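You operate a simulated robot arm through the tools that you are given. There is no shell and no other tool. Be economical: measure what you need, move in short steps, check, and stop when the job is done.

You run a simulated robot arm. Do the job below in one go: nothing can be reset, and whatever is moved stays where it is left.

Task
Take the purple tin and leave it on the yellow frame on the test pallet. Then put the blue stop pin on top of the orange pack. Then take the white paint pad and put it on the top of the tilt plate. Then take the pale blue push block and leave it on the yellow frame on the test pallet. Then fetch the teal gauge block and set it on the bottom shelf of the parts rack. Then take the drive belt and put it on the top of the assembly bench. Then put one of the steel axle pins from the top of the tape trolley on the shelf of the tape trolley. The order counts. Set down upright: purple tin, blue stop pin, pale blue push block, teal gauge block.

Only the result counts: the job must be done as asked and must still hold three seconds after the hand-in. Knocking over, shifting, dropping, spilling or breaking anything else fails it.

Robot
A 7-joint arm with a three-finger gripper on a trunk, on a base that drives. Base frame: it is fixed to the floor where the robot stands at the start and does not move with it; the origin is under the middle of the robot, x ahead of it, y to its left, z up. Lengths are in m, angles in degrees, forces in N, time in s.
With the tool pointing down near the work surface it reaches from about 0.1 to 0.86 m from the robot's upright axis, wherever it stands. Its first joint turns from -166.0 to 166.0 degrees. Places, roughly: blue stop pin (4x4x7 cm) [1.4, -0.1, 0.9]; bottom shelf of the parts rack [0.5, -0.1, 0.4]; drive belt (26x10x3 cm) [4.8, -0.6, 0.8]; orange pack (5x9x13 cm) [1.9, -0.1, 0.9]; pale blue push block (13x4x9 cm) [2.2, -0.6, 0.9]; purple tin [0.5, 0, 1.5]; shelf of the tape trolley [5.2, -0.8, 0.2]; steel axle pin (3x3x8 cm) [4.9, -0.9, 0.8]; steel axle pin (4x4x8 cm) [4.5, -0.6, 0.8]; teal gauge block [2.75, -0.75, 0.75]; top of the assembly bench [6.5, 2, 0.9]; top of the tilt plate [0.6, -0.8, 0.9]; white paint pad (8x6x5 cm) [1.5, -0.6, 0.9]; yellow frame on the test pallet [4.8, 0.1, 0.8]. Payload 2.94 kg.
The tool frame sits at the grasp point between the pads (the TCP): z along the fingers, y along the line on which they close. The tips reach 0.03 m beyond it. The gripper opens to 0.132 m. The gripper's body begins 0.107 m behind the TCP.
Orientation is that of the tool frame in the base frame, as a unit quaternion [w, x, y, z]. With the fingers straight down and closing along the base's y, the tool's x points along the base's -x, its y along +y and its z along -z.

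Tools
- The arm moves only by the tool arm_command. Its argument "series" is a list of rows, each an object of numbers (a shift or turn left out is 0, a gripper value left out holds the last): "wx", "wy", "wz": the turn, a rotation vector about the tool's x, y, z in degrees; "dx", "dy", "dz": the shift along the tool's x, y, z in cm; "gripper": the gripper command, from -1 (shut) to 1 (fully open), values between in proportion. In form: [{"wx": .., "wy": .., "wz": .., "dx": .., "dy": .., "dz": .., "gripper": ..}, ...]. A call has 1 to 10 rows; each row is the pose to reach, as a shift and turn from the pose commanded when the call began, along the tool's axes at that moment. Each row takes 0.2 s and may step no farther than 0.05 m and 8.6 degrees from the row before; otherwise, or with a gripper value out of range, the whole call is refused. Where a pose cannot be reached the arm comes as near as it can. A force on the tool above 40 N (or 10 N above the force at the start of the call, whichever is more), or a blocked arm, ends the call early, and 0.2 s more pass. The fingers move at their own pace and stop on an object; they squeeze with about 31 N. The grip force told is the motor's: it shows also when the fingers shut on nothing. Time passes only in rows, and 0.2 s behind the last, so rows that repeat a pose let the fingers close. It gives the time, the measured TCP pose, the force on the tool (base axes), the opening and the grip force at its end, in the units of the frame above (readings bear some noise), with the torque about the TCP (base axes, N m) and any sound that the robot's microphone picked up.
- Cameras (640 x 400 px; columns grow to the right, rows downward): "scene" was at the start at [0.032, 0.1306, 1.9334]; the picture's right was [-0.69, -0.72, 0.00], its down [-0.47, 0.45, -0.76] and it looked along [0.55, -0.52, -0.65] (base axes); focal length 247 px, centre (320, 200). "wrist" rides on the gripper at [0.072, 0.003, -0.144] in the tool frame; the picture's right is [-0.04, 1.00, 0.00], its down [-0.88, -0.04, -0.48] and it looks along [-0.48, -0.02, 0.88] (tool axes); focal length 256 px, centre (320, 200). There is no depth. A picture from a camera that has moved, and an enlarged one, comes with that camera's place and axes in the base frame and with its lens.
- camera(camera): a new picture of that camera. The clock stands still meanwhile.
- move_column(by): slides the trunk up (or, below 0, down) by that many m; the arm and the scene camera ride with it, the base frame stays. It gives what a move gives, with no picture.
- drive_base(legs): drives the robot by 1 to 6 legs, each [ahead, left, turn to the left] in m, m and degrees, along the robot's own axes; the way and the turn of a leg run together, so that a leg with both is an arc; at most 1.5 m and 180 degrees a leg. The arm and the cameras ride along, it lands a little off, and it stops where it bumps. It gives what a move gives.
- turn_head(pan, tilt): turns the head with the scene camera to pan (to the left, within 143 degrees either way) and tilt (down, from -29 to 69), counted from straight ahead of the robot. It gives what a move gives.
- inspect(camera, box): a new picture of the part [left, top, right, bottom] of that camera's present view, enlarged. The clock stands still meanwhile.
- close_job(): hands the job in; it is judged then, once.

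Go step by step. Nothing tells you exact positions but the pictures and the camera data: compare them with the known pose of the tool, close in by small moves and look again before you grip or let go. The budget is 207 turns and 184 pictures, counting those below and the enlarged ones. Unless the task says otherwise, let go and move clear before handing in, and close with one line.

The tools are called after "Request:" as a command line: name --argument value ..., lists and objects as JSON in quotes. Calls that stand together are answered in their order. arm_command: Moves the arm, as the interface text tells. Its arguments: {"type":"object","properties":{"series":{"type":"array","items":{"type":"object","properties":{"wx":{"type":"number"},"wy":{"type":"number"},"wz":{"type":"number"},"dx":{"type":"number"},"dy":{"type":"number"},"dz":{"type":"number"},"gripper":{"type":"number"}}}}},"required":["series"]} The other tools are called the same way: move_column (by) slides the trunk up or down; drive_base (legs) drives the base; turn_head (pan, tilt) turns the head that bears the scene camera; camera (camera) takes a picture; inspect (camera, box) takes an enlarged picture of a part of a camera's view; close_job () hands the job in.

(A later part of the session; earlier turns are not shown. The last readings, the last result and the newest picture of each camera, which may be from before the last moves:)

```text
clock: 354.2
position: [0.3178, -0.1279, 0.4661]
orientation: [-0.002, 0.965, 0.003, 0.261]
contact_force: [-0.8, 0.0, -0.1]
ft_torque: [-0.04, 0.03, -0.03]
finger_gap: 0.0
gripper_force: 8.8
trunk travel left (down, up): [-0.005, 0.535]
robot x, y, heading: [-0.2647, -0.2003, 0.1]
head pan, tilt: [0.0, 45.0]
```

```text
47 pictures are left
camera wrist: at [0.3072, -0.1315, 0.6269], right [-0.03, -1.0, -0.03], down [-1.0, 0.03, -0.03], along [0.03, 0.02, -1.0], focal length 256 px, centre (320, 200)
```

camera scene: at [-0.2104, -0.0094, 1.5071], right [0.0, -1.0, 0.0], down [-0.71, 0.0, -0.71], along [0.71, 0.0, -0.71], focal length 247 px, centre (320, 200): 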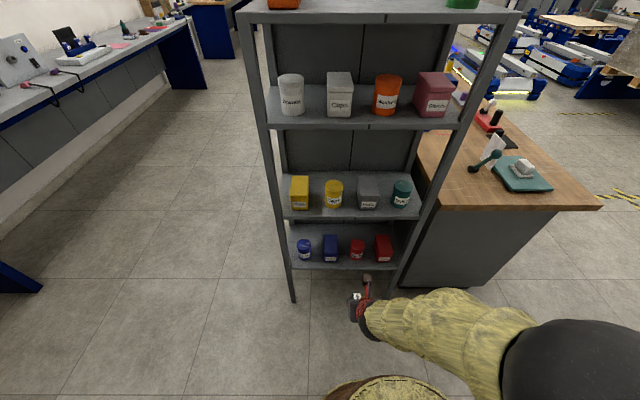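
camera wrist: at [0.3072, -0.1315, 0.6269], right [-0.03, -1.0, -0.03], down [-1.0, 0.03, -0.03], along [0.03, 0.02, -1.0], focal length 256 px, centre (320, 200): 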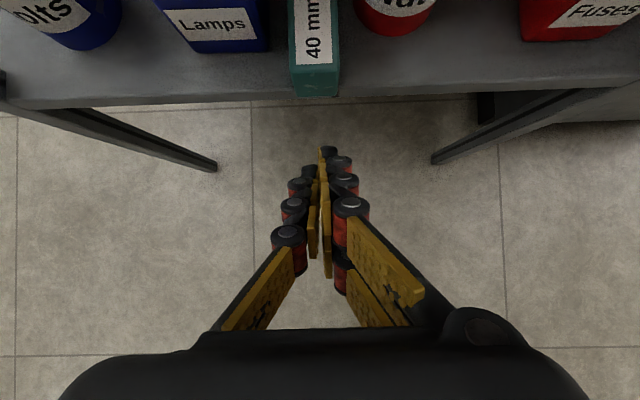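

The block is fully on the shelf, flush with the edge. A small centred push to bring it further in.

Request:
arm_command --series '[{"dx": 2.2, "dz": 1.25, "dy": -0.45}, {"dx": 4.2, "dz": 2.4, "dy": -0.45}, {"dx": 5.0, "dz": 2.9, "dy": -0.45}, {"dx": 5.6, "dz": 3.25, "dy": -0.45}, {"dx": 6.2, "dz": 3.6, "dy": -0.45}, {"dx": 6.2, "dz": 3.6, "dy": -0.45}]'

Request:
arm_command --series '[{"dx": -2.5, "dz": -1.5}, {"dx": -5.5, "dz": -3.2}, {"dx": -8.5, "dz": -5}, {"dx": -11.5, "dz": -6.7}, {"dx": -14.5, "dz": -8.5}]'

Request:
inspect --camera "scene" --box '[280, 190, 420, 310]'

```text
clock: 355.6
position: [0.3897, -0.1212, 0.4659]
orientation: [-0.003, 0.965, 0.003, 0.261]
contact_force: [0.8, 0.4, 0.5]
ft_torque: [-0.01, -0.01, -0.03]
finger_gap: 0.0
gripper_force: 28.8
trunk travel left (down, up): [-0.005, 0.535]
robot x, y, heading: [-0.2639, -0.2009, 0.0]
head pan, tilt: [0.0, 45.0]
```

```text
clock: 356.9
position: [0.2248, -0.1208, 0.4675]
orientation: [0.002, 0.965, 0.004, 0.261]
contact_force: [-0.3, 0.7, 0.1]
ft_torque: [-0.02, 0.04, 0.0]
finger_gap: 0.0
gripper_force: 28.7
trunk travel left (down, up): [-0.005, 0.535]
robot x, y, heading: [-0.2641, -0.1968, 0.2]
head pan, tilt: [0.0, 45.0]
```

```text
3.33 times, centred on (350, 250) of scene
camera zoom: at [-0.2103, -0.0099, 1.5072], right [0.0, -1.0, 0.0], down [-0.71, 0.0, -0.71], along [0.71, 0.0, -0.71], focal length 825 px, centre (220, 33)
```

zoom: 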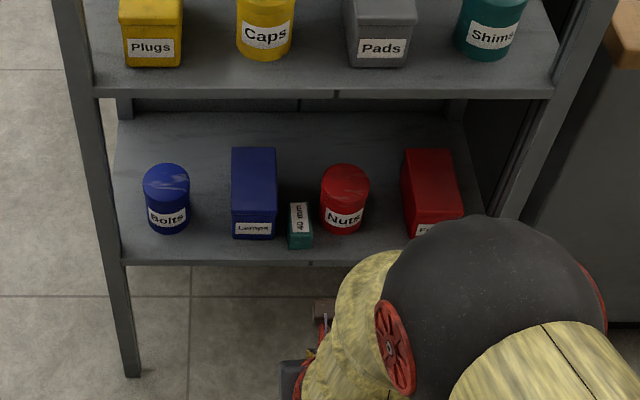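

The gauge block stands upright on the bottom shelf. Next the drive belt on the tape trolley, reachable from its south side via the east end. I raise the hand, straighten it, and drive along the aisle.

Request:
arm_command --series '[{"dx": 2.2, "dz": -4}, {"dx": 4.4, "dz": -8}, {"dx": 6.6, "dz": -12}, {"dx": 8.8, "dz": -16}, {"dx": 11, "dz": -20}, {"dx": 13.2, "dz": -24}, {"dx": 15.4, "dz": -28}, {"dx": 17.6, "dz": -32}, {"dx": 19.8, "dz": -36}, {"dx": 22, "dz": -40}]'

Request:
arm_command --series '[{"wy": -6}, {"wy": -12}, {"wy": -18}, {"wy": -24}, {"wy": -30}, {"wy": -30, "wz": 0}]'

Request:
arm_command --series '[{"wz": -8.5}, {"wz": -17}, {"wz": -25.5}, {"wz": -34}, {"wz": -42.5}, {"wz": -51}, {"wz": -59.5}, {"wz": -68}, {"wz": -76.5}, {"wz": -85}]'

Request:
move_column --by 0.25

```text
clock: 359.1
position: [0.2101, -0.1238, 0.9241]
orientation: [-0.002, 0.965, 0.004, 0.261]
contact_force: [1.2, -0.2, -0.5]
ft_torque: [-0.02, 0.0, -0.01]
finger_gap: 0.0001
gripper_force: 28.0
trunk travel left (down, up): [-0.005, 0.535]
robot x, y, heading: [-0.2631, -0.2, 0.2]
head pan, tilt: [0.0, 45.0]
```

```text
clock: 360.4
position: [0.2015, -0.1244, 0.8814]
orientation: [0.092, 0.994, 0.003, 0.054]
contact_force: [-1.0, -0.2, 0.1]
ft_torque: [0.03, 0.0, 0.02]
finger_gap: 0.0001
gripper_force: 28.7
out of reach, approached as far as the arm can: row 1, 2, 3, 4, 5, 6
trunk travel left (down, up): [-0.005, 0.535]
robot x, y, heading: [-0.2616, -0.2013, 0.1]
head pan, tilt: [0.0, 45.0]
```

```text
clock: 362.6
position: [0.2031, -0.1247, 0.8791]
orientation: [0.104, 0.73, 0.675, -0.022]
contact_force: [0.4, 0.5, -0.6]
ft_torque: [0.05, 0.01, 0.0]
finger_gap: 0.0004
gripper_force: 29.4
trunk travel left (down, up): [-0.005, 0.535]
robot x, y, heading: [-0.2608, -0.2011, 0.2]
head pan, tilt: [0.0, 45.0]
```

```text
clock: 365.2
position: [0.2026, -0.124, 1.1289]
orientation: [0.104, 0.731, 0.674, -0.022]
contact_force: [-0.3, 0.6, 0.3]
ft_torque: [0.03, -0.01, 0.01]
finger_gap: 0.0003
gripper_force: 28.3
trunk travel left (down, up): [-0.255, 0.285]
robot x, y, heading: [-0.2632, -0.2015, 0.3]
head pan, tilt: [0.0, 45.0]
```

The hand is slightly tilted; I straighten it, then drive to the aisle and east.

Request:
arm_command --series '[{"wx": 3.5, "wy": 5, "dz": -2}, {"wx": 7, "wy": 10, "dz": -4}, {"wx": 7, "wy": 10, "dz": -6}, {"wx": 7, "wy": 10, "dz": -6}]'

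Request:
drive_base --legs '[[-0.05, 0, 0], [0, 1.12, 0], [1.5, 0, 0], [1.5, 0, 0], [1.5, 0, 0]]'

```text
clock: 366.2
position: [0.1907, -0.1127, 1.1432]
orientation: [0.106, 0.731, 0.674, -0.022]
contact_force: [-0.3, 0.3, 0.0]
ft_torque: [-0.08, 0.02, 0.02]
finger_gap: 0.0
gripper_force: 28.2
out of reach, approached as far as the arm can: row 1, 2, 3, 4
trunk travel left (down, up): [-0.255, 0.285]
robot x, y, heading: [-0.2635, -0.1997, 0.2]
head pan, tilt: [0.0, 45.0]
```

```text
clock: 393.7
position: [4.6646, 1.046, 1.1443]
orientation: [0.108, 0.723, 0.682, -0.021]
contact_force: [0.4, -0.2, -0.4]
ft_torque: [0.0, 0.02, 0.06]
finger_gap: 0.0
gripper_force: 28.4
trunk travel left (down, up): [-0.255, 0.285]
robot x, y, heading: [4.2167, 0.9523, 1.2]
head pan, tilt: [0.0, 45.0]
```

Request:
arm_command --series '[{"dz": -4}, {"dz": -8}, {"dz": -12}, {"dz": -15, "wx": 3.5, "wy": 5}, {"dz": -15, "wx": 7, "wy": 10}, {"dz": -15, "wx": 7, "wy": 10}]'

Request:
turn_head --pan 0 --tilt 30

Request:
camera --camera "scene"

```text
clock: 395.1
position: [4.6465, 1.0745, 1.274]
orientation: [0.129, 0.721, 0.68, -0.025]
contact_force: [0.3, 0.3, 0.1]
ft_torque: [-0.01, 0.02, 0.03]
finger_gap: 0.0003
gripper_force: 28.5
out of reach, approached as far as the arm can: row 1, 2, 3, 4, 5, 6
trunk travel left (down, up): [-0.255, 0.285]
robot x, y, heading: [4.2129, 0.9509, 1.3]
head pan, tilt: [0.0, 45.0]
```

```text
clock: 395.9
position: [4.6477, 1.0752, 1.2737]
orientation: [0.129, 0.721, 0.681, -0.025]
contact_force: [0.1, 0.3, 0.3]
ft_torque: [0.0, -0.02, 0.03]
finger_gap: 0.0
gripper_force: 28.8
trunk travel left (down, up): [-0.255, 0.285]
robot x, y, heading: [4.2137, 0.9486, 1.1]
head pan, tilt: [0.0, 30.0]
```

```text
45 pictures are left
camera scene: at [4.2705, 1.1418, 1.7797], right [0.02, -1.0, 0.0], down [-0.5, -0.01, -0.87], along [0.87, 0.02, -0.5], focal length 247 px, centre (320, 200)
```

scene: 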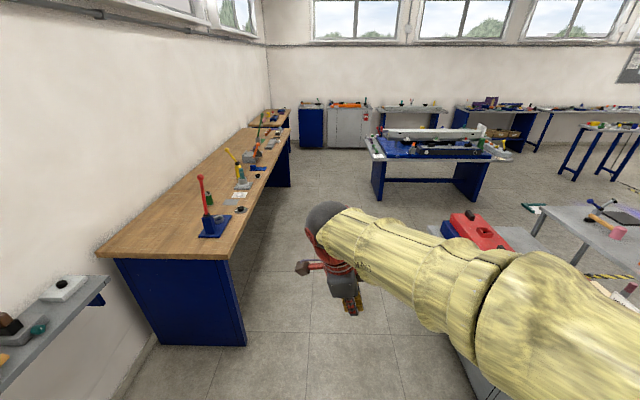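

Request:
arm_command --series '[{"wz": -8.5}, {"wz": -17}, {"wz": -25.5}, {"wz": -34}, {"wz": -42.5}, {"wz": -51}, {"wz": -59.5}, {"wz": -68}, {"wz": -76.5}, {"wz": -85}]'

```text
clock: 398.1
position: [4.6468, 1.0744, 1.2743]
orientation: [0.078, 0.072, 0.989, -0.106]
contact_force: [-0.5, -0.4, -0.3]
ft_torque: [-0.01, -0.02, 0.02]
finger_gap: 0.0001
gripper_force: 28.7
trunk travel left (down, up): [-0.255, 0.285]
robot x, y, heading: [4.2168, 0.9502, 1.6]
head pan, tilt: [0.0, 30.0]
```

Request:
arm_command --series '[{"wx": -4, "wy": 3.4}, {"wx": -8, "wy": 6.8}, {"wx": -11.5, "wy": 9.8}, {"wx": -11.5, "wy": 9.8}]'

```text
clock: 399.1
position: [4.6453, 1.0744, 1.2738]
orientation: [0.079, 0.073, 0.989, -0.105]
contact_force: [0.1, 0.4, 0.3]
ft_torque: [-0.02, -0.03, 0.01]
finger_gap: 0.0
gripper_force: 28.9
out of reach, approached as far as the arm can: row 1, 2, 3, 4
trunk travel left (down, up): [-0.255, 0.285]
robot x, y, heading: [4.2123, 0.9505, 1.3]
head pan, tilt: [0.0, 30.0]
```

A joint seems at its limit here; I move the hand forward, up and right and try again.

Request:
arm_command --series '[{"dx": -3, "dy": -2, "dz": -2}, {"dx": -6, "dy": -4, "dz": -4}, {"dx": -9, "dy": -6, "dz": -6}, {"dx": -12, "dy": -8, "dz": -8}, {"dx": -15, "dy": -10, "dz": -10}, {"dx": -18, "dy": -12, "dz": -12}, {"dx": -18, "dy": -12, "dz": -12, "wx": -4, "wy": 3.4}, {"dx": -18, "dy": -12, "dz": -12, "wx": -8, "wy": 6.8}, {"dx": -18, "dy": -12, "dz": -12, "wx": -11.5, "wy": 9.8}, {"dx": -18, "dy": -12, "dz": -12, "wx": -11.5, "wy": 9.8}]'

```text
clock: 401.3
position: [4.789, 0.9687, 1.449]
orientation: [0.045, 0.073, 0.987, -0.132]
contact_force: [0.3, 0.4, 0.0]
ft_torque: [-0.02, 0.03, -0.04]
finger_gap: 0.0001
gripper_force: 29.0
out of reach, approached as far as the arm can: row 6, 7, 8, 9, 10
trunk travel left (down, up): [-0.255, 0.285]
robot x, y, heading: [4.214, 0.9509, 1.6]
head pan, tilt: [0.0, 30.0]
```

I stretch the arm forward and lower so that the elbow can come round, then straighten.

Request:
arm_command --series '[{"dx": -2.5, "dz": 3, "dy": 0.6}, {"dx": -5, "dz": 6, "dy": 1.2}, {"dx": -7.5, "dz": 9, "dy": 1.8}, {"dx": -10, "dz": 12, "dy": 2.4}, {"dx": -12.5, "dz": 15, "dy": 3}, {"dx": -15, "dz": 18, "dy": 3.6}, {"dx": -18, "dz": 21, "dy": 4}, {"dx": -21, "dz": 24, "dy": 4.4}, {"dx": -24, "dz": 26, "dy": 5}, {"dx": -24, "dz": 26, "dy": 5}]'

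Request:
arm_command --series '[{"wx": -3, "wy": 0}, {"wx": -6, "wy": 0}, {"wx": -9, "wy": 0}, {"wx": -12, "wy": 0}, {"wx": -15, "wy": 3}]'

Request:
camera --camera "scene"

```text
clock: 403.5
position: [5.0495, 0.9148, 1.213]
orientation: [0.047, 0.073, 0.987, -0.135]
contact_force: [-0.1, 0.0, 0.2]
ft_torque: [-0.01, 0.02, 0.03]
finger_gap: 0.0002
gripper_force: 28.6
trunk travel left (down, up): [-0.255, 0.285]
robot x, y, heading: [4.2112, 0.9538, 1.3]
head pan, tilt: [0.0, 30.0]
```

```text
clock: 404.7
position: [5.0497, 0.9144, 1.2128]
orientation: [0.047, 0.073, 0.987, -0.135]
contact_force: [-0.2, -0.4, 0.8]
ft_torque: [0.0, 0.0, 0.02]
finger_gap: 0.0
gripper_force: 28.9
out of reach, approached as far as the arm can: row 1, 2, 3, 4, 5
trunk travel left (down, up): [-0.255, 0.285]
robot x, y, heading: [4.2167, 0.9521, 1.3]
head pan, tilt: [0.0, 30.0]
```

```text
44 pictures are left
camera scene: at [4.271, 1.1417, 1.7798], right [0.02, -1.0, 0.0], down [-0.5, -0.01, -0.87], along [0.87, 0.02, -0.5], focal length 247 px, centre (320, 200)
```

scene: 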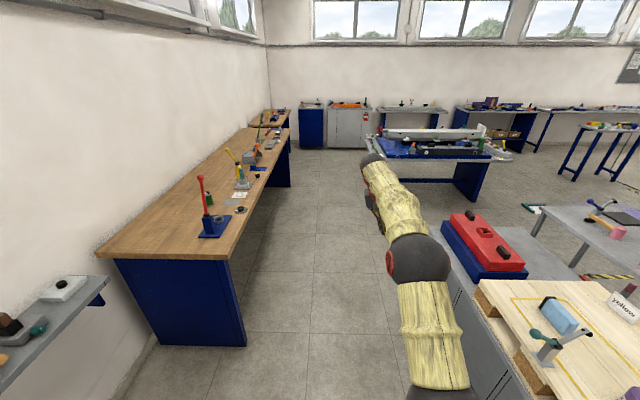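

Request:
arm_command --series '[{"dx": 4, "dz": 1}, {"dx": 8, "dz": 2}, {"dx": 12, "dz": 3}, {"dx": 12, "dz": 3, "wx": -4}, {"dx": 12, "dz": 3, "wx": -8}, {"dx": 12, "dz": 3, "wx": -12}, {"dx": 12, "dz": 3, "wx": -15, "wy": 3}]'

```text
clock: 406.3
position: [4.9306, 0.9232, 1.1676]
orientation: [0.056, 0.072, 0.989, -0.12]
contact_force: [-0.2, -0.2, 0.4]
ft_torque: [0.03, -0.01, -0.01]
finger_gap: 0.0
gripper_force: 28.5
out of reach, approached as far as the arm can: row 4, 5, 6, 7
trunk travel left (down, up): [-0.255, 0.285]
robot x, y, heading: [4.2119, 0.9522, 1.3]
head pan, tilt: [0.0, 30.0]
```

The wrist has wound to another branch and keeps a 14° sideways lean; leaning about the closing line does no harm for the belt and the pin, so I accept it. I turn the hand for closing fore-aft, tuck it, and drive on to the east end.

Request:
arm_command --series '[{"wz": 8.5, "dx": 4}, {"wz": 17, "dx": 8}, {"wz": 25.5, "dx": 12}, {"wz": 34, "dx": 16}, {"wz": 42.5, "dx": 20}, {"wz": 51, "dx": 23}, {"wz": 59.5, "dx": 23, "dz": -4}, {"wz": 68, "dx": 23, "dz": -8}, {"wz": 76.5, "dx": 23, "dz": -12}, {"wz": 85, "dx": 23, "dz": -12}]'

Request:
drive_base --legs '[[1.35, -0.03, -1.3], [1.3, 0, 0]]'

Request:
turn_head --pan -90 --tilt 35

Request:
camera --camera "scene"

```text
clock: 408.5
position: [4.6947, 0.982, 1.2564]
orientation: [0.122, 0.723, 0.678, -0.051]
contact_force: [0.3, 0.4, 0.6]
ft_torque: [0.0, -0.02, 0.0]
finger_gap: 0.0
gripper_force: 27.8
trunk travel left (down, up): [-0.255, 0.285]
robot x, y, heading: [4.2131, 0.9487, 1.3]
head pan, tilt: [0.0, 30.0]
```

```text
clock: 421.4
position: [7.3509, 0.9856, 1.2545]
orientation: [0.121, 0.726, 0.675, -0.053]
contact_force: [-0.2, 0.3, -0.1]
ft_torque: [0.0, 0.01, 0.0]
finger_gap: 0.0
gripper_force: 28.5
trunk travel left (down, up): [-0.255, 0.285]
robot x, y, heading: [6.8628, 0.963, 0.6]
head pan, tilt: [0.0, 30.0]
```

```text
clock: 423.0
position: [7.3497, 0.9858, 1.2548]
orientation: [0.122, 0.725, 0.676, -0.052]
contact_force: [0.1, -0.8, 0.1]
ft_torque: [-0.02, 0.03, 0.01]
finger_gap: 0.0001
gripper_force: 28.9
trunk travel left (down, up): [-0.255, 0.285]
robot x, y, heading: [6.8713, 0.9589, 0.6]
head pan, tilt: [-90.0, 35.0]
```

```text
43 pictures are left
camera scene: at [6.838, 1.0605, 1.772], right [-1.0, -0.01, 0.0], down [-0.01, 0.57, -0.82], along [0.01, -0.82, -0.57], focal length 247 px, centre (320, 200)
```

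scene: 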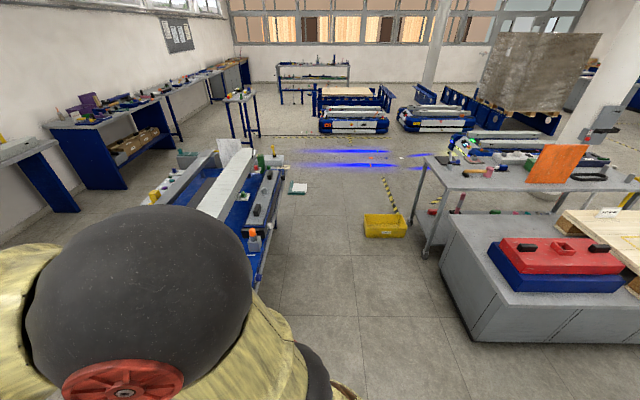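

The way south between the yellow bin (x to 6.35) and the machine table (x from 7.13) is free. I turn west, go south along x 6.75, then west along the trolley's south side.

Request:
drive_base --legs '[[0, 0, 179.4], [0.12, 0, 0], [0, 1.4, 0], [0, 1.07, 0]]'

Request:
turn_head --pan -20 --tilt 35

Request:
camera --camera "scene"

```text
clock: 443.4
position: [6.3847, -1.5608, 1.255]
orientation: [0.049, -0.689, 0.713, 0.122]
contact_force: [-0.9, 0.0, -0.2]
ft_torque: [-0.03, -0.01, 0.02]
finger_gap: 0.0002
gripper_force: 29.0
trunk travel left (down, up): [-0.255, 0.285]
robot x, y, heading: [6.8645, -1.516, -177.4]
head pan, tilt: [-90.0, 35.0]
```

```text
clock: 444.8
position: [6.3844, -1.5604, 1.2548]
orientation: [0.05, -0.689, 0.713, 0.123]
contact_force: [-0.5, -0.1, 0.6]
ft_torque: [0.0, -0.02, 0.0]
finger_gap: 0.0
gripper_force: 28.9
trunk travel left (down, up): [-0.255, 0.285]
robot x, y, heading: [6.8694, -1.5148, -177.2]
head pan, tilt: [-20.0, 35.0]
```

```text
42 pictures are left
camera scene: at [6.82, -1.6807, 1.772], right [0.3, 0.95, 0.0], down [0.55, -0.17, -0.82], along [-0.78, 0.24, -0.57], focal length 247 px, centre (320, 200)
```

scene: 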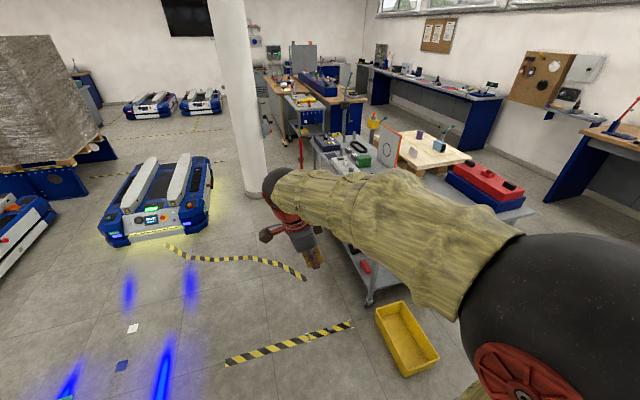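

Request:
drive_base --legs '[[0, 0, -2.8], [1.0, -0.03, 0], [0.92, -0.03, 0], [0, 0, -90]]'

Request:
turn_head --pan 0 --tilt 48

Request:
camera --camera "scene"

```text
clock: 448.6
position: [5.7367, -1.5154, 1.2558]
orientation: [0.052, -0.671, 0.729, 0.122]
contact_force: [-1.9, -0.8, -2.2]
ft_torque: [0.05, -0.32, -0.08]
finger_gap: 0.0
gripper_force: 28.3
trunk travel left (down, up): [-0.255, 0.285]
robot x, y, heading: [6.2204, -1.4972, 179.7]
head pan, tilt: [-20.0, 35.0]
stopped in leg 2: the robot was blocked; the commanded pose is now the measured one
```

```text
clock: 449.5
position: [5.7443, -1.5159, 1.2626]
orientation: [0.047, -0.671, 0.73, 0.125]
contact_force: [0.0, 0.6, 0.1]
ft_torque: [0.0, 0.05, -0.02]
finger_gap: 0.0001
gripper_force: 28.3
trunk travel left (down, up): [-0.255, 0.285]
robot x, y, heading: [6.2206, -1.4961, 179.9]
head pan, tilt: [0.0, 48.0]
```

```text
41 pictures are left
camera scene: at [6.1703, -1.6878, 1.753], right [0.0, 1.0, 0.0], down [0.74, 0.0, -0.67], along [-0.67, 0.0, -0.74], focal length 247 px, centre (320, 200)
```

scene: 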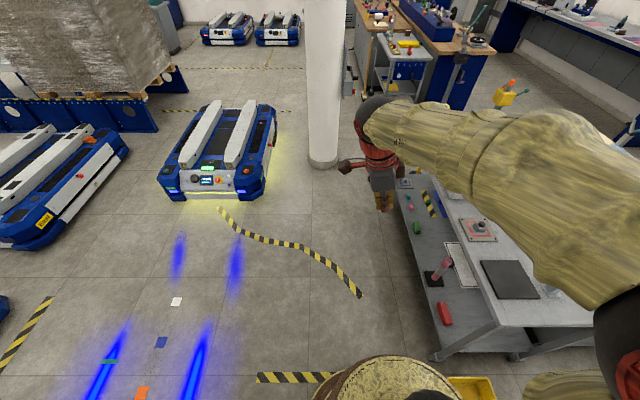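

The robot was blocked, probably by the low elbow at the trolley's corner. I back off a bit and look at it.

Request:
drive_base --legs '[[-0.2, 0, 0]]'

Request:
turn_head --pan -40 --tilt 50

Request:
camera --camera "scene"

```text
clock: 451.1
position: [5.9448, -1.5161, 1.2612]
orientation: [0.047, -0.671, 0.73, 0.125]
contact_force: [0.2, -0.4, 0.2]
ft_torque: [0.03, 0.03, 0.0]
finger_gap: 0.0
gripper_force: 28.4
trunk travel left (down, up): [-0.255, 0.285]
robot x, y, heading: [6.421, -1.4999, 179.9]
head pan, tilt: [0.0, 48.0]
```

```text
clock: 452.1
position: [5.9437, -1.5173, 1.2613]
orientation: [0.047, -0.67, 0.73, 0.126]
contact_force: [0.3, 0.0, 0.5]
ft_torque: [0.0, 0.02, 0.0]
finger_gap: 0.0
gripper_force: 27.9
trunk travel left (down, up): [-0.255, 0.285]
robot x, y, heading: [6.4205, -1.4987, 179.7]
head pan, tilt: [-40.0, 50.0]
```

```text
40 pictures are left
camera scene: at [6.3903, -1.6389, 1.7503], right [0.64, 0.76, 0.0], down [0.59, -0.49, -0.64], along [-0.49, 0.41, -0.77], focal length 247 px, centre (320, 200)
```

scene: 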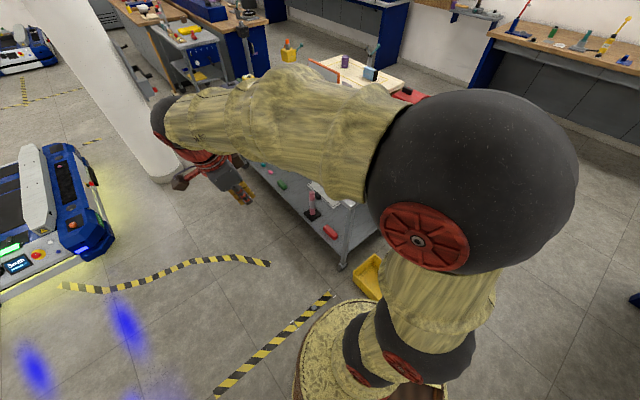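

A raised striped strip on the floor (x about 5.97) blocked the base, so the south side is closed. But the belt's west end (x about 4.65) and the pins can be reached from the spot west of the stanchions. I go back by the aisle and the gate.

Request:
drive_base --legs '[[-0.4, 0, 0.3], [0, -1.4, 0], [0, -1.07, 0], [1.5, 0, 0], [1.46, 0, 0]]'

```text
clock: 480.1
position: [3.4054, 0.978, 1.2616]
orientation: [0.048, -0.669, 0.731, 0.125]
contact_force: [0.1, -0.1, -0.3]
ft_torque: [0.0, -0.03, 0.02]
finger_gap: 0.0
gripper_force: 28.7
trunk travel left (down, up): [-0.255, 0.285]
robot x, y, heading: [3.884, 0.9922, 179.5]
head pan, tilt: [-40.0, 50.0]
```

Request:
drive_base --legs '[[0.046, 0, 90.5]]'

```text
clock: 484.4
position: [3.8774, 0.4909, 1.2618]
orientation: [0.056, 0.99, -0.036, -0.122]
contact_force: [-0.5, -0.8, 0.4]
ft_torque: [-0.02, 0.03, 0.01]
finger_gap: 0.0001
gripper_force: 28.5
trunk travel left (down, up): [-0.255, 0.285]
robot x, y, heading: [3.8511, 0.9656, -89.6]
head pan, tilt: [-40.0, 50.0]
```

Request:
drive_base --legs '[[0.4, -0.012, -0.4]]'

Request:
drive_base --legs '[[0.62, 0, 0], [0.6, 0, 0]]'

Request:
drive_base --legs '[[0, 0, 90]]'

Request:
turn_head --pan 0 --tilt 45

Request:
camera --camera "scene"

```text
clock: 486.9
position: [3.8657, 0.0849, 1.2612]
orientation: [0.055, 0.99, -0.039, -0.122]
contact_force: [0.0, -0.1, -0.2]
ft_torque: [0.07, 0.05, 0.01]
finger_gap: 0.0
gripper_force: 28.4
trunk travel left (down, up): [-0.255, 0.285]
robot x, y, heading: [3.843, 0.5601, -89.7]
head pan, tilt: [-40.0, 50.0]
```

```text
clock: 493.4
position: [3.8773, -1.1405, 1.2611]
orientation: [0.056, 0.99, -0.036, -0.121]
contact_force: [-0.4, 0.2, -0.3]
ft_torque: [-0.03, 0.02, 0.02]
finger_gap: 0.0
gripper_force: 29.4
trunk travel left (down, up): [-0.255, 0.285]
robot x, y, heading: [3.8522, -0.6671, -89.7]
head pan, tilt: [-40.0, 50.0]
```

```text
clock: 497.6
position: [4.3274, -0.6395, 1.2611]
orientation: [0.125, 0.725, 0.675, -0.046]
contact_force: [0.1, 0.3, 0.1]
ft_torque: [0.02, 0.03, 0.0]
finger_gap: 0.0
gripper_force: 28.7
trunk travel left (down, up): [-0.255, 0.285]
robot x, y, heading: [3.8543, -0.6636, 0.4]
head pan, tilt: [-40.0, 50.0]
```

```text
clock: 498.7
position: [4.3271, -0.6386, 1.2626]
orientation: [0.125, 0.725, 0.676, -0.046]
contact_force: [0.7, 0.1, 0.1]
ft_torque: [0.0, 0.02, 0.04]
finger_gap: 0.0
gripper_force: 28.4
trunk travel left (down, up): [-0.255, 0.285]
robot x, y, heading: [3.8545, -0.6657, 0.8]
head pan, tilt: [0.0, 45.0]
```

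```text
39 pictures are left
camera scene: at [3.9026, -0.4753, 1.7572], right [0.01, -1.0, 0.0], down [-0.71, -0.01, -0.71], along [0.71, 0.01, -0.71], focal length 247 px, centre (320, 200)
```

scene: 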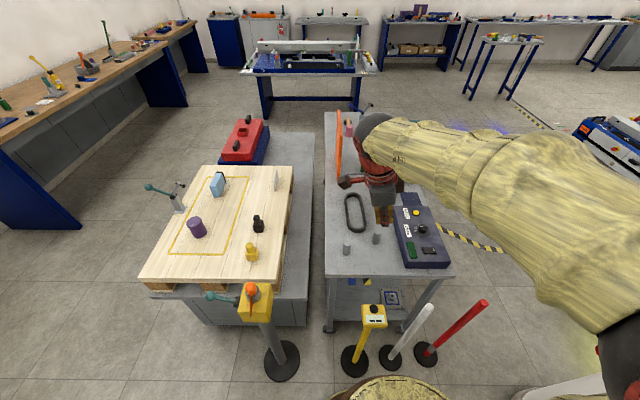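

From here everything is in view: belt at x 4.62–4.90, y −0.60–−0.72, two standing pins at [4.52, −0.59] and [4.58, −0.74]. I move the hand over the belt's near end, levelling the closing line.

Request:
arm_command --series '[{"dx": 0.7, "dy": 3.6, "dz": 3, "wx": 3.5, "gripper": -0.2}, {"dx": 1.5, "dy": 7.2, "dz": 6, "wx": 7}, {"dx": 2.2, "dy": 10.8, "dz": 9, "wx": 7}, {"dx": 3, "dy": 14.3, "dz": 12, "wx": 7}, {"dx": 3.7, "dy": 17.9, "dz": 15, "wx": 7}, {"dx": 4.5, "dy": 21.5, "dz": 18, "wx": 7}, {"dx": 5.2, "dy": 25, "dz": 21, "wx": 7}, {"dx": 6, "dy": 28.6, "dz": 24, "wx": 7}, {"dx": 6, "dy": 28.6, "dz": 24, "wx": 7}]'

Request:
camera --camera "wrist"

```text
clock: 500.7
position: [4.629, -0.6587, 1.0536]
orientation: [0.092, 0.73, 0.67, -0.095]
contact_force: [0.2, 0.7, -0.6]
ft_torque: [-0.03, 0.01, 0.0]
finger_gap: 0.0529
gripper_force: 0.1
out of reach, approached as far as the arm can: row 2, 3, 4, 7, 8, 9
trunk travel left (down, up): [-0.255, 0.285]
robot x, y, heading: [3.8485, -0.6645, 0.5]
head pan, tilt: [0.0, 45.0]
```

```text
38 pictures are left
camera wrist: at [4.6393, -0.5526, 1.1747], right [0.99, -0.12, 0.02], down [-0.1, -0.72, 0.69], along [-0.07, -0.68, -0.73], focal length 256 px, centre (320, 200)
```

wrist: 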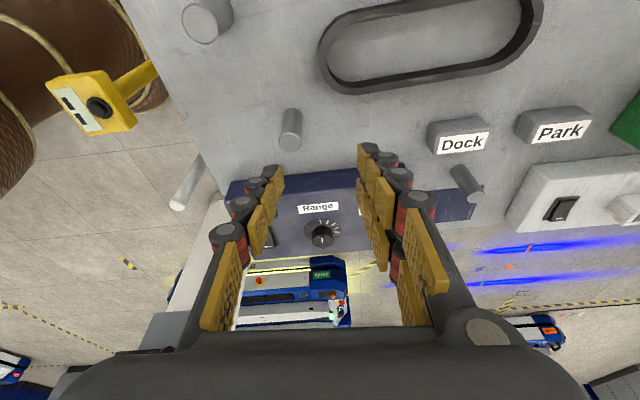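

The belt's near end is at about [4.645, −0.641]. I come down over its band, one finger to go inside the loop.

Request:
arm_command --series '[{"dx": 1.5, "dy": 0.4, "dz": 3.6}, {"dx": 3, "dy": 0.8, "dz": 7.2}, {"dx": 4.5, "dy": 1.2, "dz": 10.7}, {"dx": 6, "dy": 1.6, "dz": 14.3}, {"dx": 6, "dy": 1.6, "dz": 14.3}]'

Request:
camera --camera "wrist"

Request:
inspect --camera "scene" --box '[310, 170, 450, 280]'

```text
clock: 501.9
position: [4.6467, -0.6354, 0.8987]
orientation: [0.083, 0.731, 0.672, -0.088]
contact_force: [-0.4, 1.1, 0.2]
ft_torque: [0.02, -0.01, 0.02]
finger_gap: 0.0528
gripper_force: 0.1
out of reach, approached as far as the arm can: row 1, 2
trunk travel left (down, up): [-0.255, 0.285]
robot x, y, heading: [3.8518, -0.6638, 0.7]
head pan, tilt: [0.0, 45.0]
```

```text
37 pictures are left
camera wrist: at [4.6577, -0.5318, 1.0228], right [0.99, -0.13, 0.01], down [-0.1, -0.73, 0.67], along [-0.08, -0.67, -0.74], focal length 256 px, centre (320, 200)
```

wrist: 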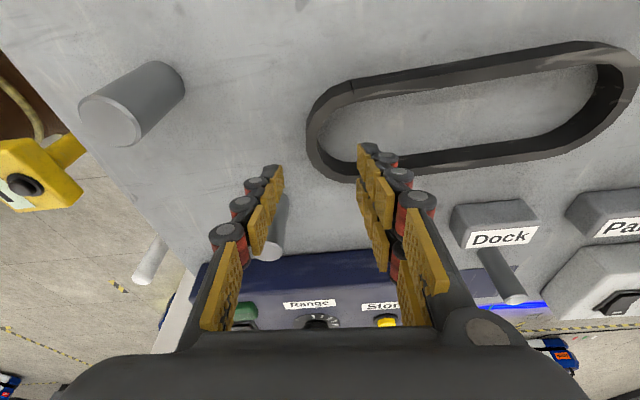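

```text
3.64 times, centred on (380, 225) of scene
camera zoom: at [3.9028, -0.4751, 1.7572], right [0.01, -1.0, 0.0], down [-0.71, -0.01, -0.71], along [0.71, 0.01, -0.71], focal length 900 px, centre (102, 109)
```

zoom: 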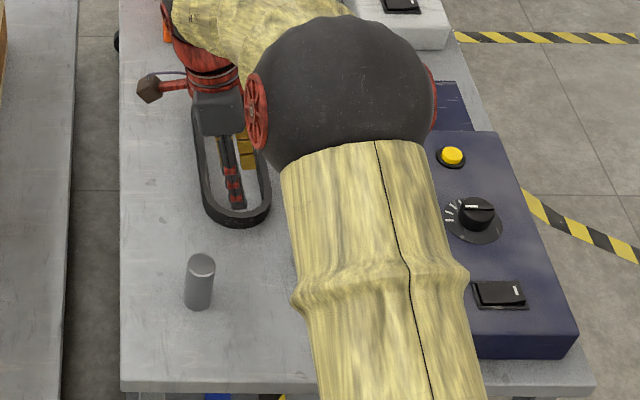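

Request:
arm_command --series '[{"dx": 0.7, "dy": -0.4, "dz": 2.9}, {"dx": 1.2, "dy": -0.4, "dz": 4.9}, {"dx": 1.3, "dy": -0.4, "dz": 5.3}, {"dx": 1.4, "dy": -0.4, "dz": 5.7}, {"dx": 1.5, "dy": -0.4, "dz": 6.1}, {"dx": 1.6, "dy": -0.4, "dz": 6.5}, {"dx": 1.7, "dy": -0.4, "dz": 6.9}]'

Request:
camera --camera "wrist"

```text
clock: 503.5
position: [4.6433, -0.6335, 0.8323]
orientation: [0.083, 0.732, 0.671, -0.086]
contact_force: [1.1, -2.2, 11.4]
ft_torque: [0.05, -0.43, -0.08]
finger_gap: 0.0549
gripper_force: 1.2
trunk travel left (down, up): [-0.255, 0.285]
robot x, y, heading: [3.8553, -0.6641, 0.5]
head pan, tilt: [0.0, 45.0]
```

```text
35 pictures are left
camera wrist: at [4.6541, -0.5316, 0.9559], right [0.99, -0.13, 0.02], down [-0.11, -0.73, 0.67], along [-0.07, -0.67, -0.74], focal length 256 px, centre (320, 200)
```

wrist: 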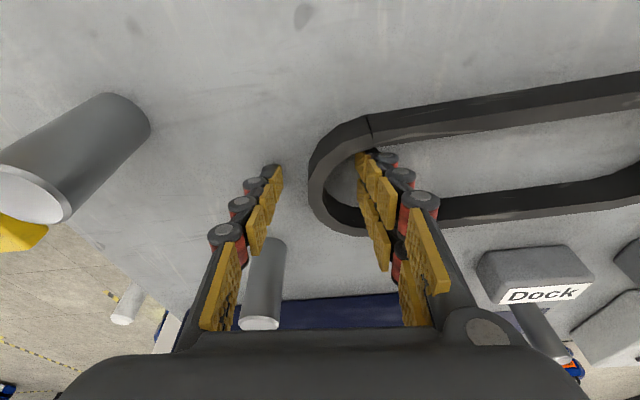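

One finger is inside the loop, the other outside. I raise 4 mm and pinch the band.

Request:
arm_command --series '[{"dx": -0.1, "dz": -0.5}, {"dx": -0.1, "dz": -0.5, "gripper": -1}, {"dx": -0.1, "dz": -0.5}, {"dx": -0.1, "dz": -0.5}, {"dx": -0.1, "dz": -0.5}, {"dx": -0.1, "dz": -0.5}, {"dx": -0.1, "dz": -0.5}]'

Request:
arm_command --series '[{"dx": -0.1, "dz": -0.5}, {"dx": -0.3, "dz": -1.2}, {"dx": -0.6, "dz": -2.5}, {"dx": -1.0, "dz": -4}, {"dx": -1.5, "dz": -6}, {"dx": -1.5, "dz": -6}]'

Request:
camera --camera "wrist"

```text
clock: 505.1
position: [4.641, -0.6336, 0.8351]
orientation: [0.081, 0.731, 0.672, -0.088]
contact_force: [-0.9, 1.0, -0.6]
ft_torque: [0.05, -0.13, 0.22]
finger_gap: 0.0142
gripper_force: 31.1
trunk travel left (down, up): [-0.255, 0.285]
robot x, y, heading: [3.8545, -0.6664, 0.7]
head pan, tilt: [0.0, 45.0]
```

```text
clock: 506.5
position: [4.6426, -0.6351, 0.8975]
orientation: [0.083, 0.731, 0.671, -0.088]
contact_force: [-0.8, 0.4, -1.1]
ft_torque: [-0.04, 0.12, -0.02]
finger_gap: 0.0137
gripper_force: 30.7
trunk travel left (down, up): [-0.255, 0.285]
robot x, y, heading: [3.8544, -0.664, 0.6]
head pan, tilt: [0.0, 45.0]
```

```text
34 pictures are left
camera wrist: at [4.6533, -0.5319, 1.0196], right [0.99, -0.13, 0.01], down [-0.1, -0.73, 0.67], along [-0.08, -0.67, -0.74], focal length 256 px, centre (320, 200)
```

wrist: 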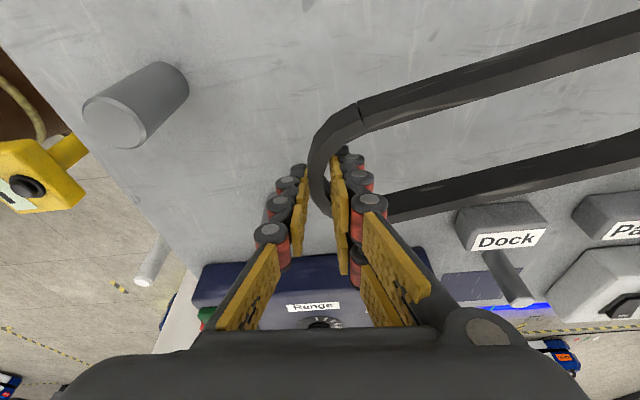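

The belt is held by its end. I lift it clear, retract, turn north and go back through the gate.

Request:
arm_command --series '[{"dx": -0.9, "dz": -3.5}, {"dx": -1.8, "dz": -7, "dy": -1}, {"dx": -2.7, "dz": -10.5, "dy": -3}, {"dx": -3.5, "dz": -14, "dy": -6}, {"dx": -4.3, "dz": -17, "dy": -9}, {"dx": -5, "dz": -20, "dy": -12}, {"dx": -5.7, "dz": -23, "dy": -15.5}, {"dx": -6.4, "dz": -26, "dy": -19}, {"dx": -7, "dz": -28.5, "dy": -23}, {"dx": -7.6, "dz": -31, "dy": -27}]'

Request:
drive_base --legs '[[0, 0, 89.4]]'

Request:
camera --camera "scene"

```text
clock: 508.7
position: [4.371, -0.6136, 1.2118]
orientation: [0.096, 0.729, 0.671, -0.093]
contact_force: [-0.4, 0.8, -1.2]
ft_torque: [-0.01, 0.13, 0.04]
finger_gap: 0.0133
gripper_force: 31.2
out of reach, approached as far as the arm can: row 2, 3, 4, 5, 6, 7, 8, 9, 10
trunk travel left (down, up): [-0.255, 0.285]
robot x, y, heading: [3.8511, -0.6642, 0.4]
head pan, tilt: [0.0, 45.0]
```

```text
clock: 512.9
position: [3.8105, -0.1445, 1.2127]
orientation: [0.135, 0.05, 0.99, 0.001]
contact_force: [0.2, 0.1, -1.0]
ft_torque: [-0.12, 0.04, -0.03]
finger_gap: 0.0131
gripper_force: 31.4
trunk travel left (down, up): [-0.255, 0.285]
robot x, y, heading: [3.8524, -0.6683, 89.7]
head pan, tilt: [0.0, 45.0]
```

```text
33 pictures are left
camera scene: at [3.663, -0.6135, 1.7572], right [1.0, 0.0, 0.0], down [0.0, -0.71, -0.71], along [0.0, 0.71, -0.71], focal length 247 px, centre (320, 200)
```

scene: 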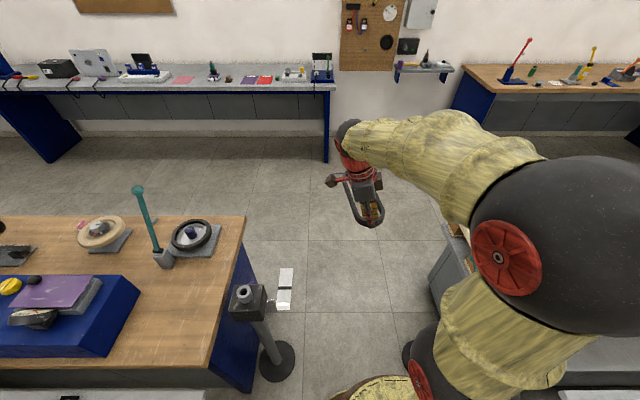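

Request:
drive_base --legs '[[0.55, 0.013, 0.2], [0.5, 0, 0], [0.37, 0, 0]]'

Request:
drive_base --legs '[[0, -1.3, 0], [0, -1.3, 0]]'

Request:
camera --camera "scene"

```text
clock: 520.6
position: [3.7993, 1.2822, 1.2122]
orientation: [0.135, 0.048, 0.99, 0.001]
contact_force: [-0.4, -0.4, -0.9]
ft_torque: [-0.12, -0.01, 0.0]
finger_gap: 0.0119
gripper_force: 31.1
trunk travel left (down, up): [-0.255, 0.285]
robot x, y, heading: [3.8415, 0.7599, 89.8]
head pan, tilt: [0.0, 45.0]
```

```text
clock: 533.2
position: [6.3949, 1.2779, 1.2132]
orientation: [0.135, 0.048, 0.99, 0.001]
contact_force: [-0.8, 1.3, -1.8]
ft_torque: [-0.12, 0.02, -0.02]
finger_gap: 0.0111
gripper_force: 30.9
trunk travel left (down, up): [-0.255, 0.285]
robot x, y, heading: [6.4382, 0.7615, 90.0]
head pan, tilt: [0.0, 45.0]
```

```text
32 pictures are left
camera scene: at [6.2493, 0.8091, 1.7572], right [1.0, 0.0, 0.0], down [0.0, -0.71, -0.71], along [0.0, 0.71, -0.71], focal length 247 px, centre (320, 200)
```

scene: 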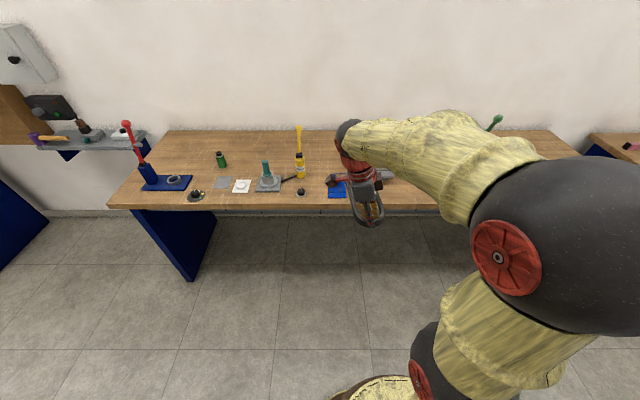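

The bench's stretch right of the arm is hidden. I shift right half a metre to see it.

Request:
drive_base --legs '[[0, -0.55, 0]]'

Request:
inspect --camera "scene" --box '[180, 90, 480, 240]'

Request:
camera --camera "wrist"

```text
clock: 536.4
position: [6.9427, 1.2783, 1.2122]
orientation: [0.135, 0.049, 0.99, 0.001]
contact_force: [1.0, -0.5, -1.3]
ft_torque: [-0.16, 0.02, 0.04]
finger_gap: 0.0108
gripper_force: 31.2
trunk travel left (down, up): [-0.255, 0.285]
robot x, y, heading: [6.9877, 0.757, 90.0]
head pan, tilt: [0.0, 45.0]
```

```text
2.13 times, centred on (330, 165) of scene
camera zoom: at [6.7975, 0.8078, 1.7572], right [1.0, 0.0, 0.0], down [0.0, -0.71, -0.71], along [0.0, 0.71, -0.71], focal length 528 px, centre (299, 275)
```

zoom: 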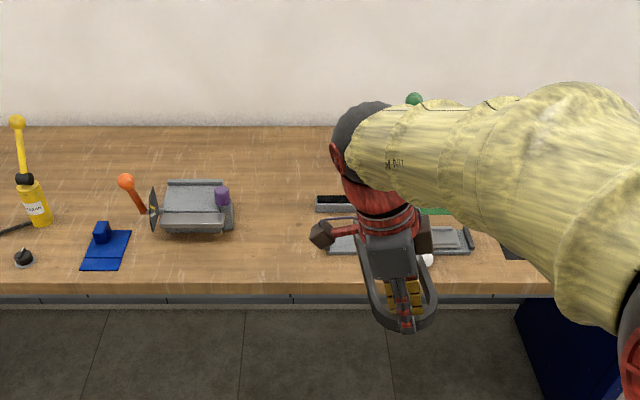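

```text
30 pictures are left
camera wrist: at [6.835, 1.2882, 1.3322], right [0.14, 0.99, 0.03], down [0.71, -0.12, 0.69], along [0.69, -0.07, -0.72], focal length 256 px, centre (320, 200)
```

wrist: 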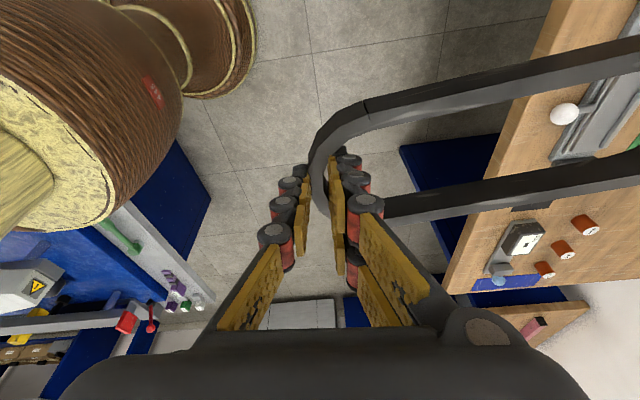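

There is free bench top between the vise and the tray, x about 6.67–6.83. I drive so that the belt comes over x 6.75, pointing away from me.

Request:
drive_base --legs '[[0.0, 0.195, 0], [0.41, 0, 0]]'

Request:
arm_command --series '[{"dx": 1.1, "dz": 3.9}, {"dx": 2.2, "dz": 7.7}, {"dx": 3.2, "dz": 11.6}, {"dx": 4.2, "dz": 15.4}, {"dx": 4.2, "dz": 15.4}]'

Request:
camera --camera "wrist"

Request:
inspect --camera "scene" --box '[220, 100, 460, 280]'

```text
clock: 540.1
position: [6.7494, 1.6836, 1.2114]
orientation: [0.135, 0.05, 0.99, 0.001]
contact_force: [0.1, 0.5, -1.9]
ft_torque: [-0.17, 0.01, 0.0]
finger_gap: 0.0106
gripper_force: 31.2
trunk travel left (down, up): [-0.255, 0.285]
robot x, y, heading: [6.7921, 1.1657, 90.1]
head pan, tilt: [0.0, 45.0]
```

```text
clock: 541.3
position: [6.7497, 1.6891, 1.0514]
orientation: [0.135, 0.05, 0.99, 0.001]
contact_force: [0.1, -0.2, -0.6]
ft_torque: [-0.11, -0.02, 0.0]
finger_gap: 0.01
gripper_force: 30.9
trunk travel left (down, up): [-0.255, 0.285]
robot x, y, heading: [6.7934, 1.1643, 90.0]
head pan, tilt: [0.0, 45.0]
```

```text
29 pictures are left
camera wrist: at [6.6415, 1.6993, 1.1714], right [0.14, 0.99, 0.03], down [0.71, -0.12, 0.69], along [0.69, -0.08, -0.72], focal length 256 px, centre (320, 200)
```

wrist: 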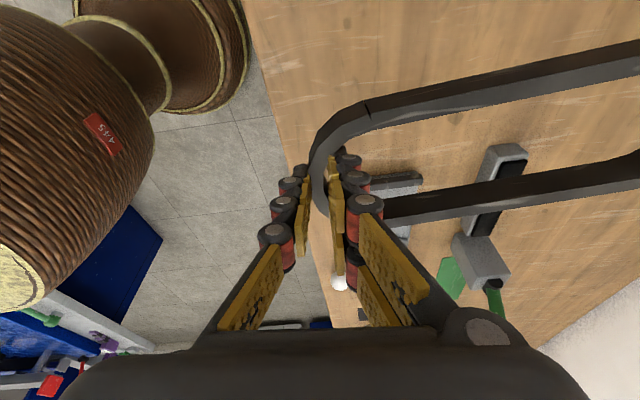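

```text
2.22 times, centred on (340, 190) of scene
camera zoom: at [6.6021, 1.2155, 1.7572], right [1.0, -0.01, 0.0], down [0.0, -0.71, -0.71], along [0.0, 0.71, -0.71], focal length 550 px, centre (276, 222)
```

zoom: 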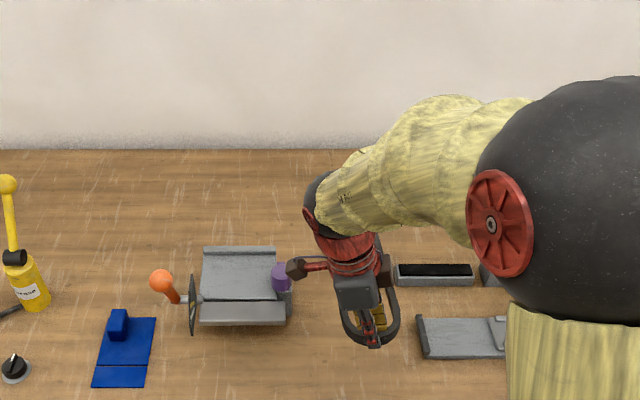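

The belt hangs over the free stretch. I lower it to the bench.

Request:
arm_command --series '[{"dx": 1.0, "dz": 3.9}, {"dx": 2.0, "dz": 7.5}, {"dx": 2.5, "dz": 9.2}, {"dx": 2.7, "dz": 10}, {"dx": 2.95, "dz": 10.8}, {"dx": 3.15, "dz": 11.6}, {"dx": 3.4, "dz": 12.4}, {"dx": 3.6, "dz": 13.2}]'

```text
clock: 542.8
position: [6.7519, 1.6874, 0.9364]
orientation: [0.137, 0.05, 0.989, 0.004]
contact_force: [0.0, -13.7, 25.4]
ft_torque: [-0.3, 0.67, 0.36]
finger_gap: 0.0104
gripper_force: 30.3
trunk travel left (down, up): [-0.255, 0.285]
robot x, y, heading: [6.7925, 1.1633, 89.7]
head pan, tilt: [0.0, 45.0]
stopped in row 7: the force on the tool passed its limit at 56 N (the readings are from after the stop); the commanded pose is now the measured one
```

Touched down. I ease off, open a little, and lift out straight.

Request:
arm_command --series '[{"dx": -0.05, "dz": -0.25}, {"dx": -0.05, "dz": -0.25, "gripper": -0.6}, {"dx": -0.05, "dz": -0.25, "gripper": -0.4}, {"dx": -0.05, "dz": -0.25}, {"dx": -0.6, "dz": -2.2}, {"dx": -1.3, "dz": -5}, {"dx": -2.2, "dz": -8.5}, {"dx": -3.3, "dz": -12.5}, {"dx": -4.3, "dz": -16.5}, {"dx": -5.4, "dz": -20.5}]'

Request:
camera --camera "wrist"

```text
clock: 545.0
position: [6.7481, 1.6859, 1.146]
orientation: [0.135, 0.049, 0.99, 0.003]
contact_force: [0.2, -0.2, -0.3]
ft_torque: [0.03, -0.03, 0.0]
finger_gap: 0.0397
gripper_force: 0.1
trunk travel left (down, up): [-0.255, 0.285]
robot x, y, heading: [6.7945, 1.1656, 89.8]
head pan, tilt: [0.0, 45.0]
```

```text
27 pictures are left
camera wrist: at [6.6393, 1.6972, 1.2655], right [0.14, 0.99, 0.03], down [0.71, -0.12, 0.69], along [0.69, -0.07, -0.72], focal length 256 px, centre (320, 200)
```

wrist: 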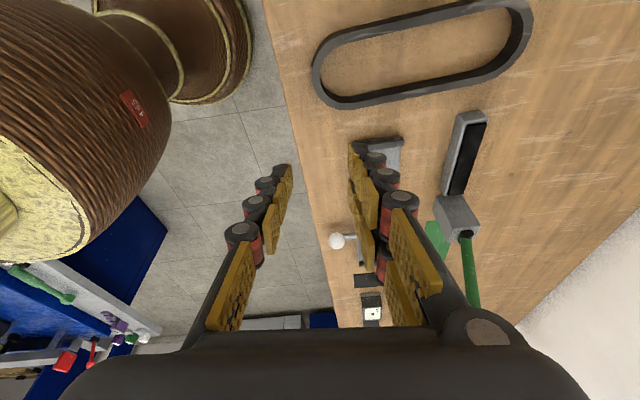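

The belt lies on the assembly bench. Last item: a steel axle pin. I drive back to the west spot, reversing through the gate.

Request:
arm_command --series '[{"dx": -1, "dz": -3.5}, {"dx": -1, "dz": -3.5, "wz": 8}, {"dx": -1, "dz": -3.5, "wz": 16}, {"dx": -1, "dz": -3.5, "wz": 24}, {"dx": -1, "dz": -3.5, "wz": 32}, {"dx": -1, "dz": -3.5, "wz": 40}, {"dx": -1, "dz": -3.5, "wz": 48}, {"dx": -1, "dz": -3.5, "wz": 56}, {"dx": -1, "dz": -3.5, "wz": 64}, {"dx": -1, "dz": -3.5, "wz": 72}]'

Request:
drive_base --legs '[[-0.4, 0, 0.2], [0, 1.5, 0], [0, 1.45, 0]]'

```text
clock: 547.2
position: [6.7482, 1.6859, 1.1812]
orientation: [0.107, 0.623, 0.77, 0.082]
contact_force: [-0.2, 0.2, -0.1]
ft_torque: [-0.02, -0.01, -0.02]
finger_gap: 0.0396
gripper_force: 0.1
trunk travel left (down, up): [-0.255, 0.285]
robot x, y, heading: [6.7909, 1.1635, 89.9]
head pan, tilt: [0.0, 45.0]
```

```text
clock: 563.6
position: [3.7766, 1.2921, 1.1819]
orientation: [0.106, 0.622, 0.771, 0.082]
contact_force: [-0.7, 0.3, -0.1]
ft_torque: [0.02, 0.01, -0.01]
finger_gap: 0.0395
gripper_force: 0.1
trunk travel left (down, up): [-0.255, 0.285]
robot x, y, heading: [3.8179, 0.7679, 89.5]
head pan, tilt: [0.0, 45.0]
```

Request:
drive_base --legs '[[-0.3, -0.022, 0.5]]'

Request:
drive_base --legs '[[-0.57, 0, 0], [-0.55, 0, 0]]'

Request:
drive_base --legs '[[0, 0, -90]]'

```text
clock: 565.7
position: [3.7944, 0.9936, 1.1806]
orientation: [0.108, 0.62, 0.773, 0.082]
contact_force: [-0.6, 0.5, 1.1]
ft_torque: [0.05, 0.02, 0.01]
finger_gap: 0.0398
gripper_force: 0.1
trunk travel left (down, up): [-0.255, 0.285]
robot x, y, heading: [3.8395, 0.4658, 90.1]
head pan, tilt: [0.0, 45.0]
```

```text
clock: 571.7
position: [3.794, -0.1284, 1.1813]
orientation: [0.108, 0.619, 0.773, 0.082]
contact_force: [0.3, -0.2, -0.7]
ft_torque: [0.0, 0.02, 0.0]
finger_gap: 0.0397
gripper_force: 0.0
trunk travel left (down, up): [-0.255, 0.285]
robot x, y, heading: [3.841, -0.6496, 90.3]
head pan, tilt: [0.0, 45.0]
```

```text
clock: 575.9
position: [4.3629, -0.6052, 1.1814]
orientation: [0.135, 0.985, 0.108, -0.018]
contact_force: [0.3, -0.4, 0.0]
ft_torque: [0.01, -0.01, -0.02]
finger_gap: 0.0398
gripper_force: 0.1
trunk travel left (down, up): [-0.255, 0.285]
robot x, y, heading: [3.8375, -0.6512, 0.2]
head pan, tilt: [0.0, 45.0]
```

At the west spot facing the trolley. I pitch the hand forward, away from the wrist limit.

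Request:
arm_command --series '[{"wy": 8}, {"wy": 16}, {"wy": 24}, {"wy": 32}, {"wy": 40}, {"wy": 48}, {"wy": 48}]'

```text
clock: 577.5
position: [4.3634, -0.6048, 1.1809]
orientation: [0.077, 0.907, 0.153, 0.384]
contact_force: [-0.2, 0.8, 0.6]
ft_torque: [0.0, 0.0, 0.03]
finger_gap: 0.0396
gripper_force: 0.0
trunk travel left (down, up): [-0.255, 0.285]
robot x, y, heading: [3.8445, -0.6522, 0.1]
head pan, tilt: [0.0, 45.0]
```

Request:
arm_command --series '[{"wx": 0.2, "wy": 1.3, "wz": 6.6}, {"wx": 0.4, "wy": 2.7, "wz": 13.2}, {"wx": 0.6, "wy": 4, "wz": 19.7}, {"wx": 0.6, "wy": 4, "wz": 19.7}]'

Request:
camera --camera "wrist"

```text
clock: 578.5
position: [4.3635, -0.6054, 1.181]
orientation: [0.002, 0.906, 0.001, 0.423]
contact_force: [0.2, 0.4, -0.1]
ft_torque: [0.01, 0.01, -0.03]
finger_gap: 0.0396
gripper_force: 0.1
trunk travel left (down, up): [-0.255, 0.285]
robot x, y, heading: [3.8386, -0.649, -0.1]
head pan, tilt: [0.0, 45.0]
```

```text
26 pictures are left
camera wrist: at [4.2989, -0.6091, 1.3298], right [-0.03, -1.0, -0.03], down [-0.93, 0.04, -0.37], along [0.37, 0.02, -0.93], focal length 256 px, centre (320, 200)
```

wrist: 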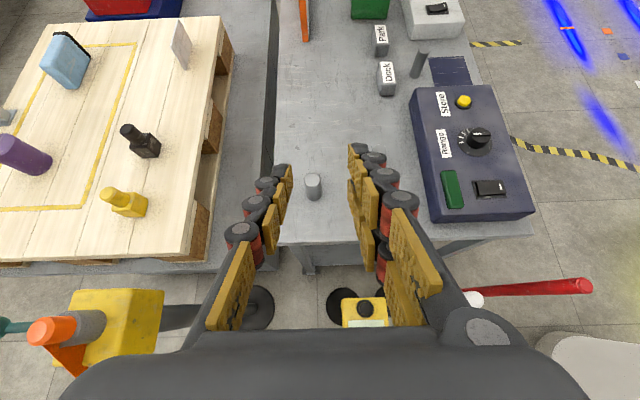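

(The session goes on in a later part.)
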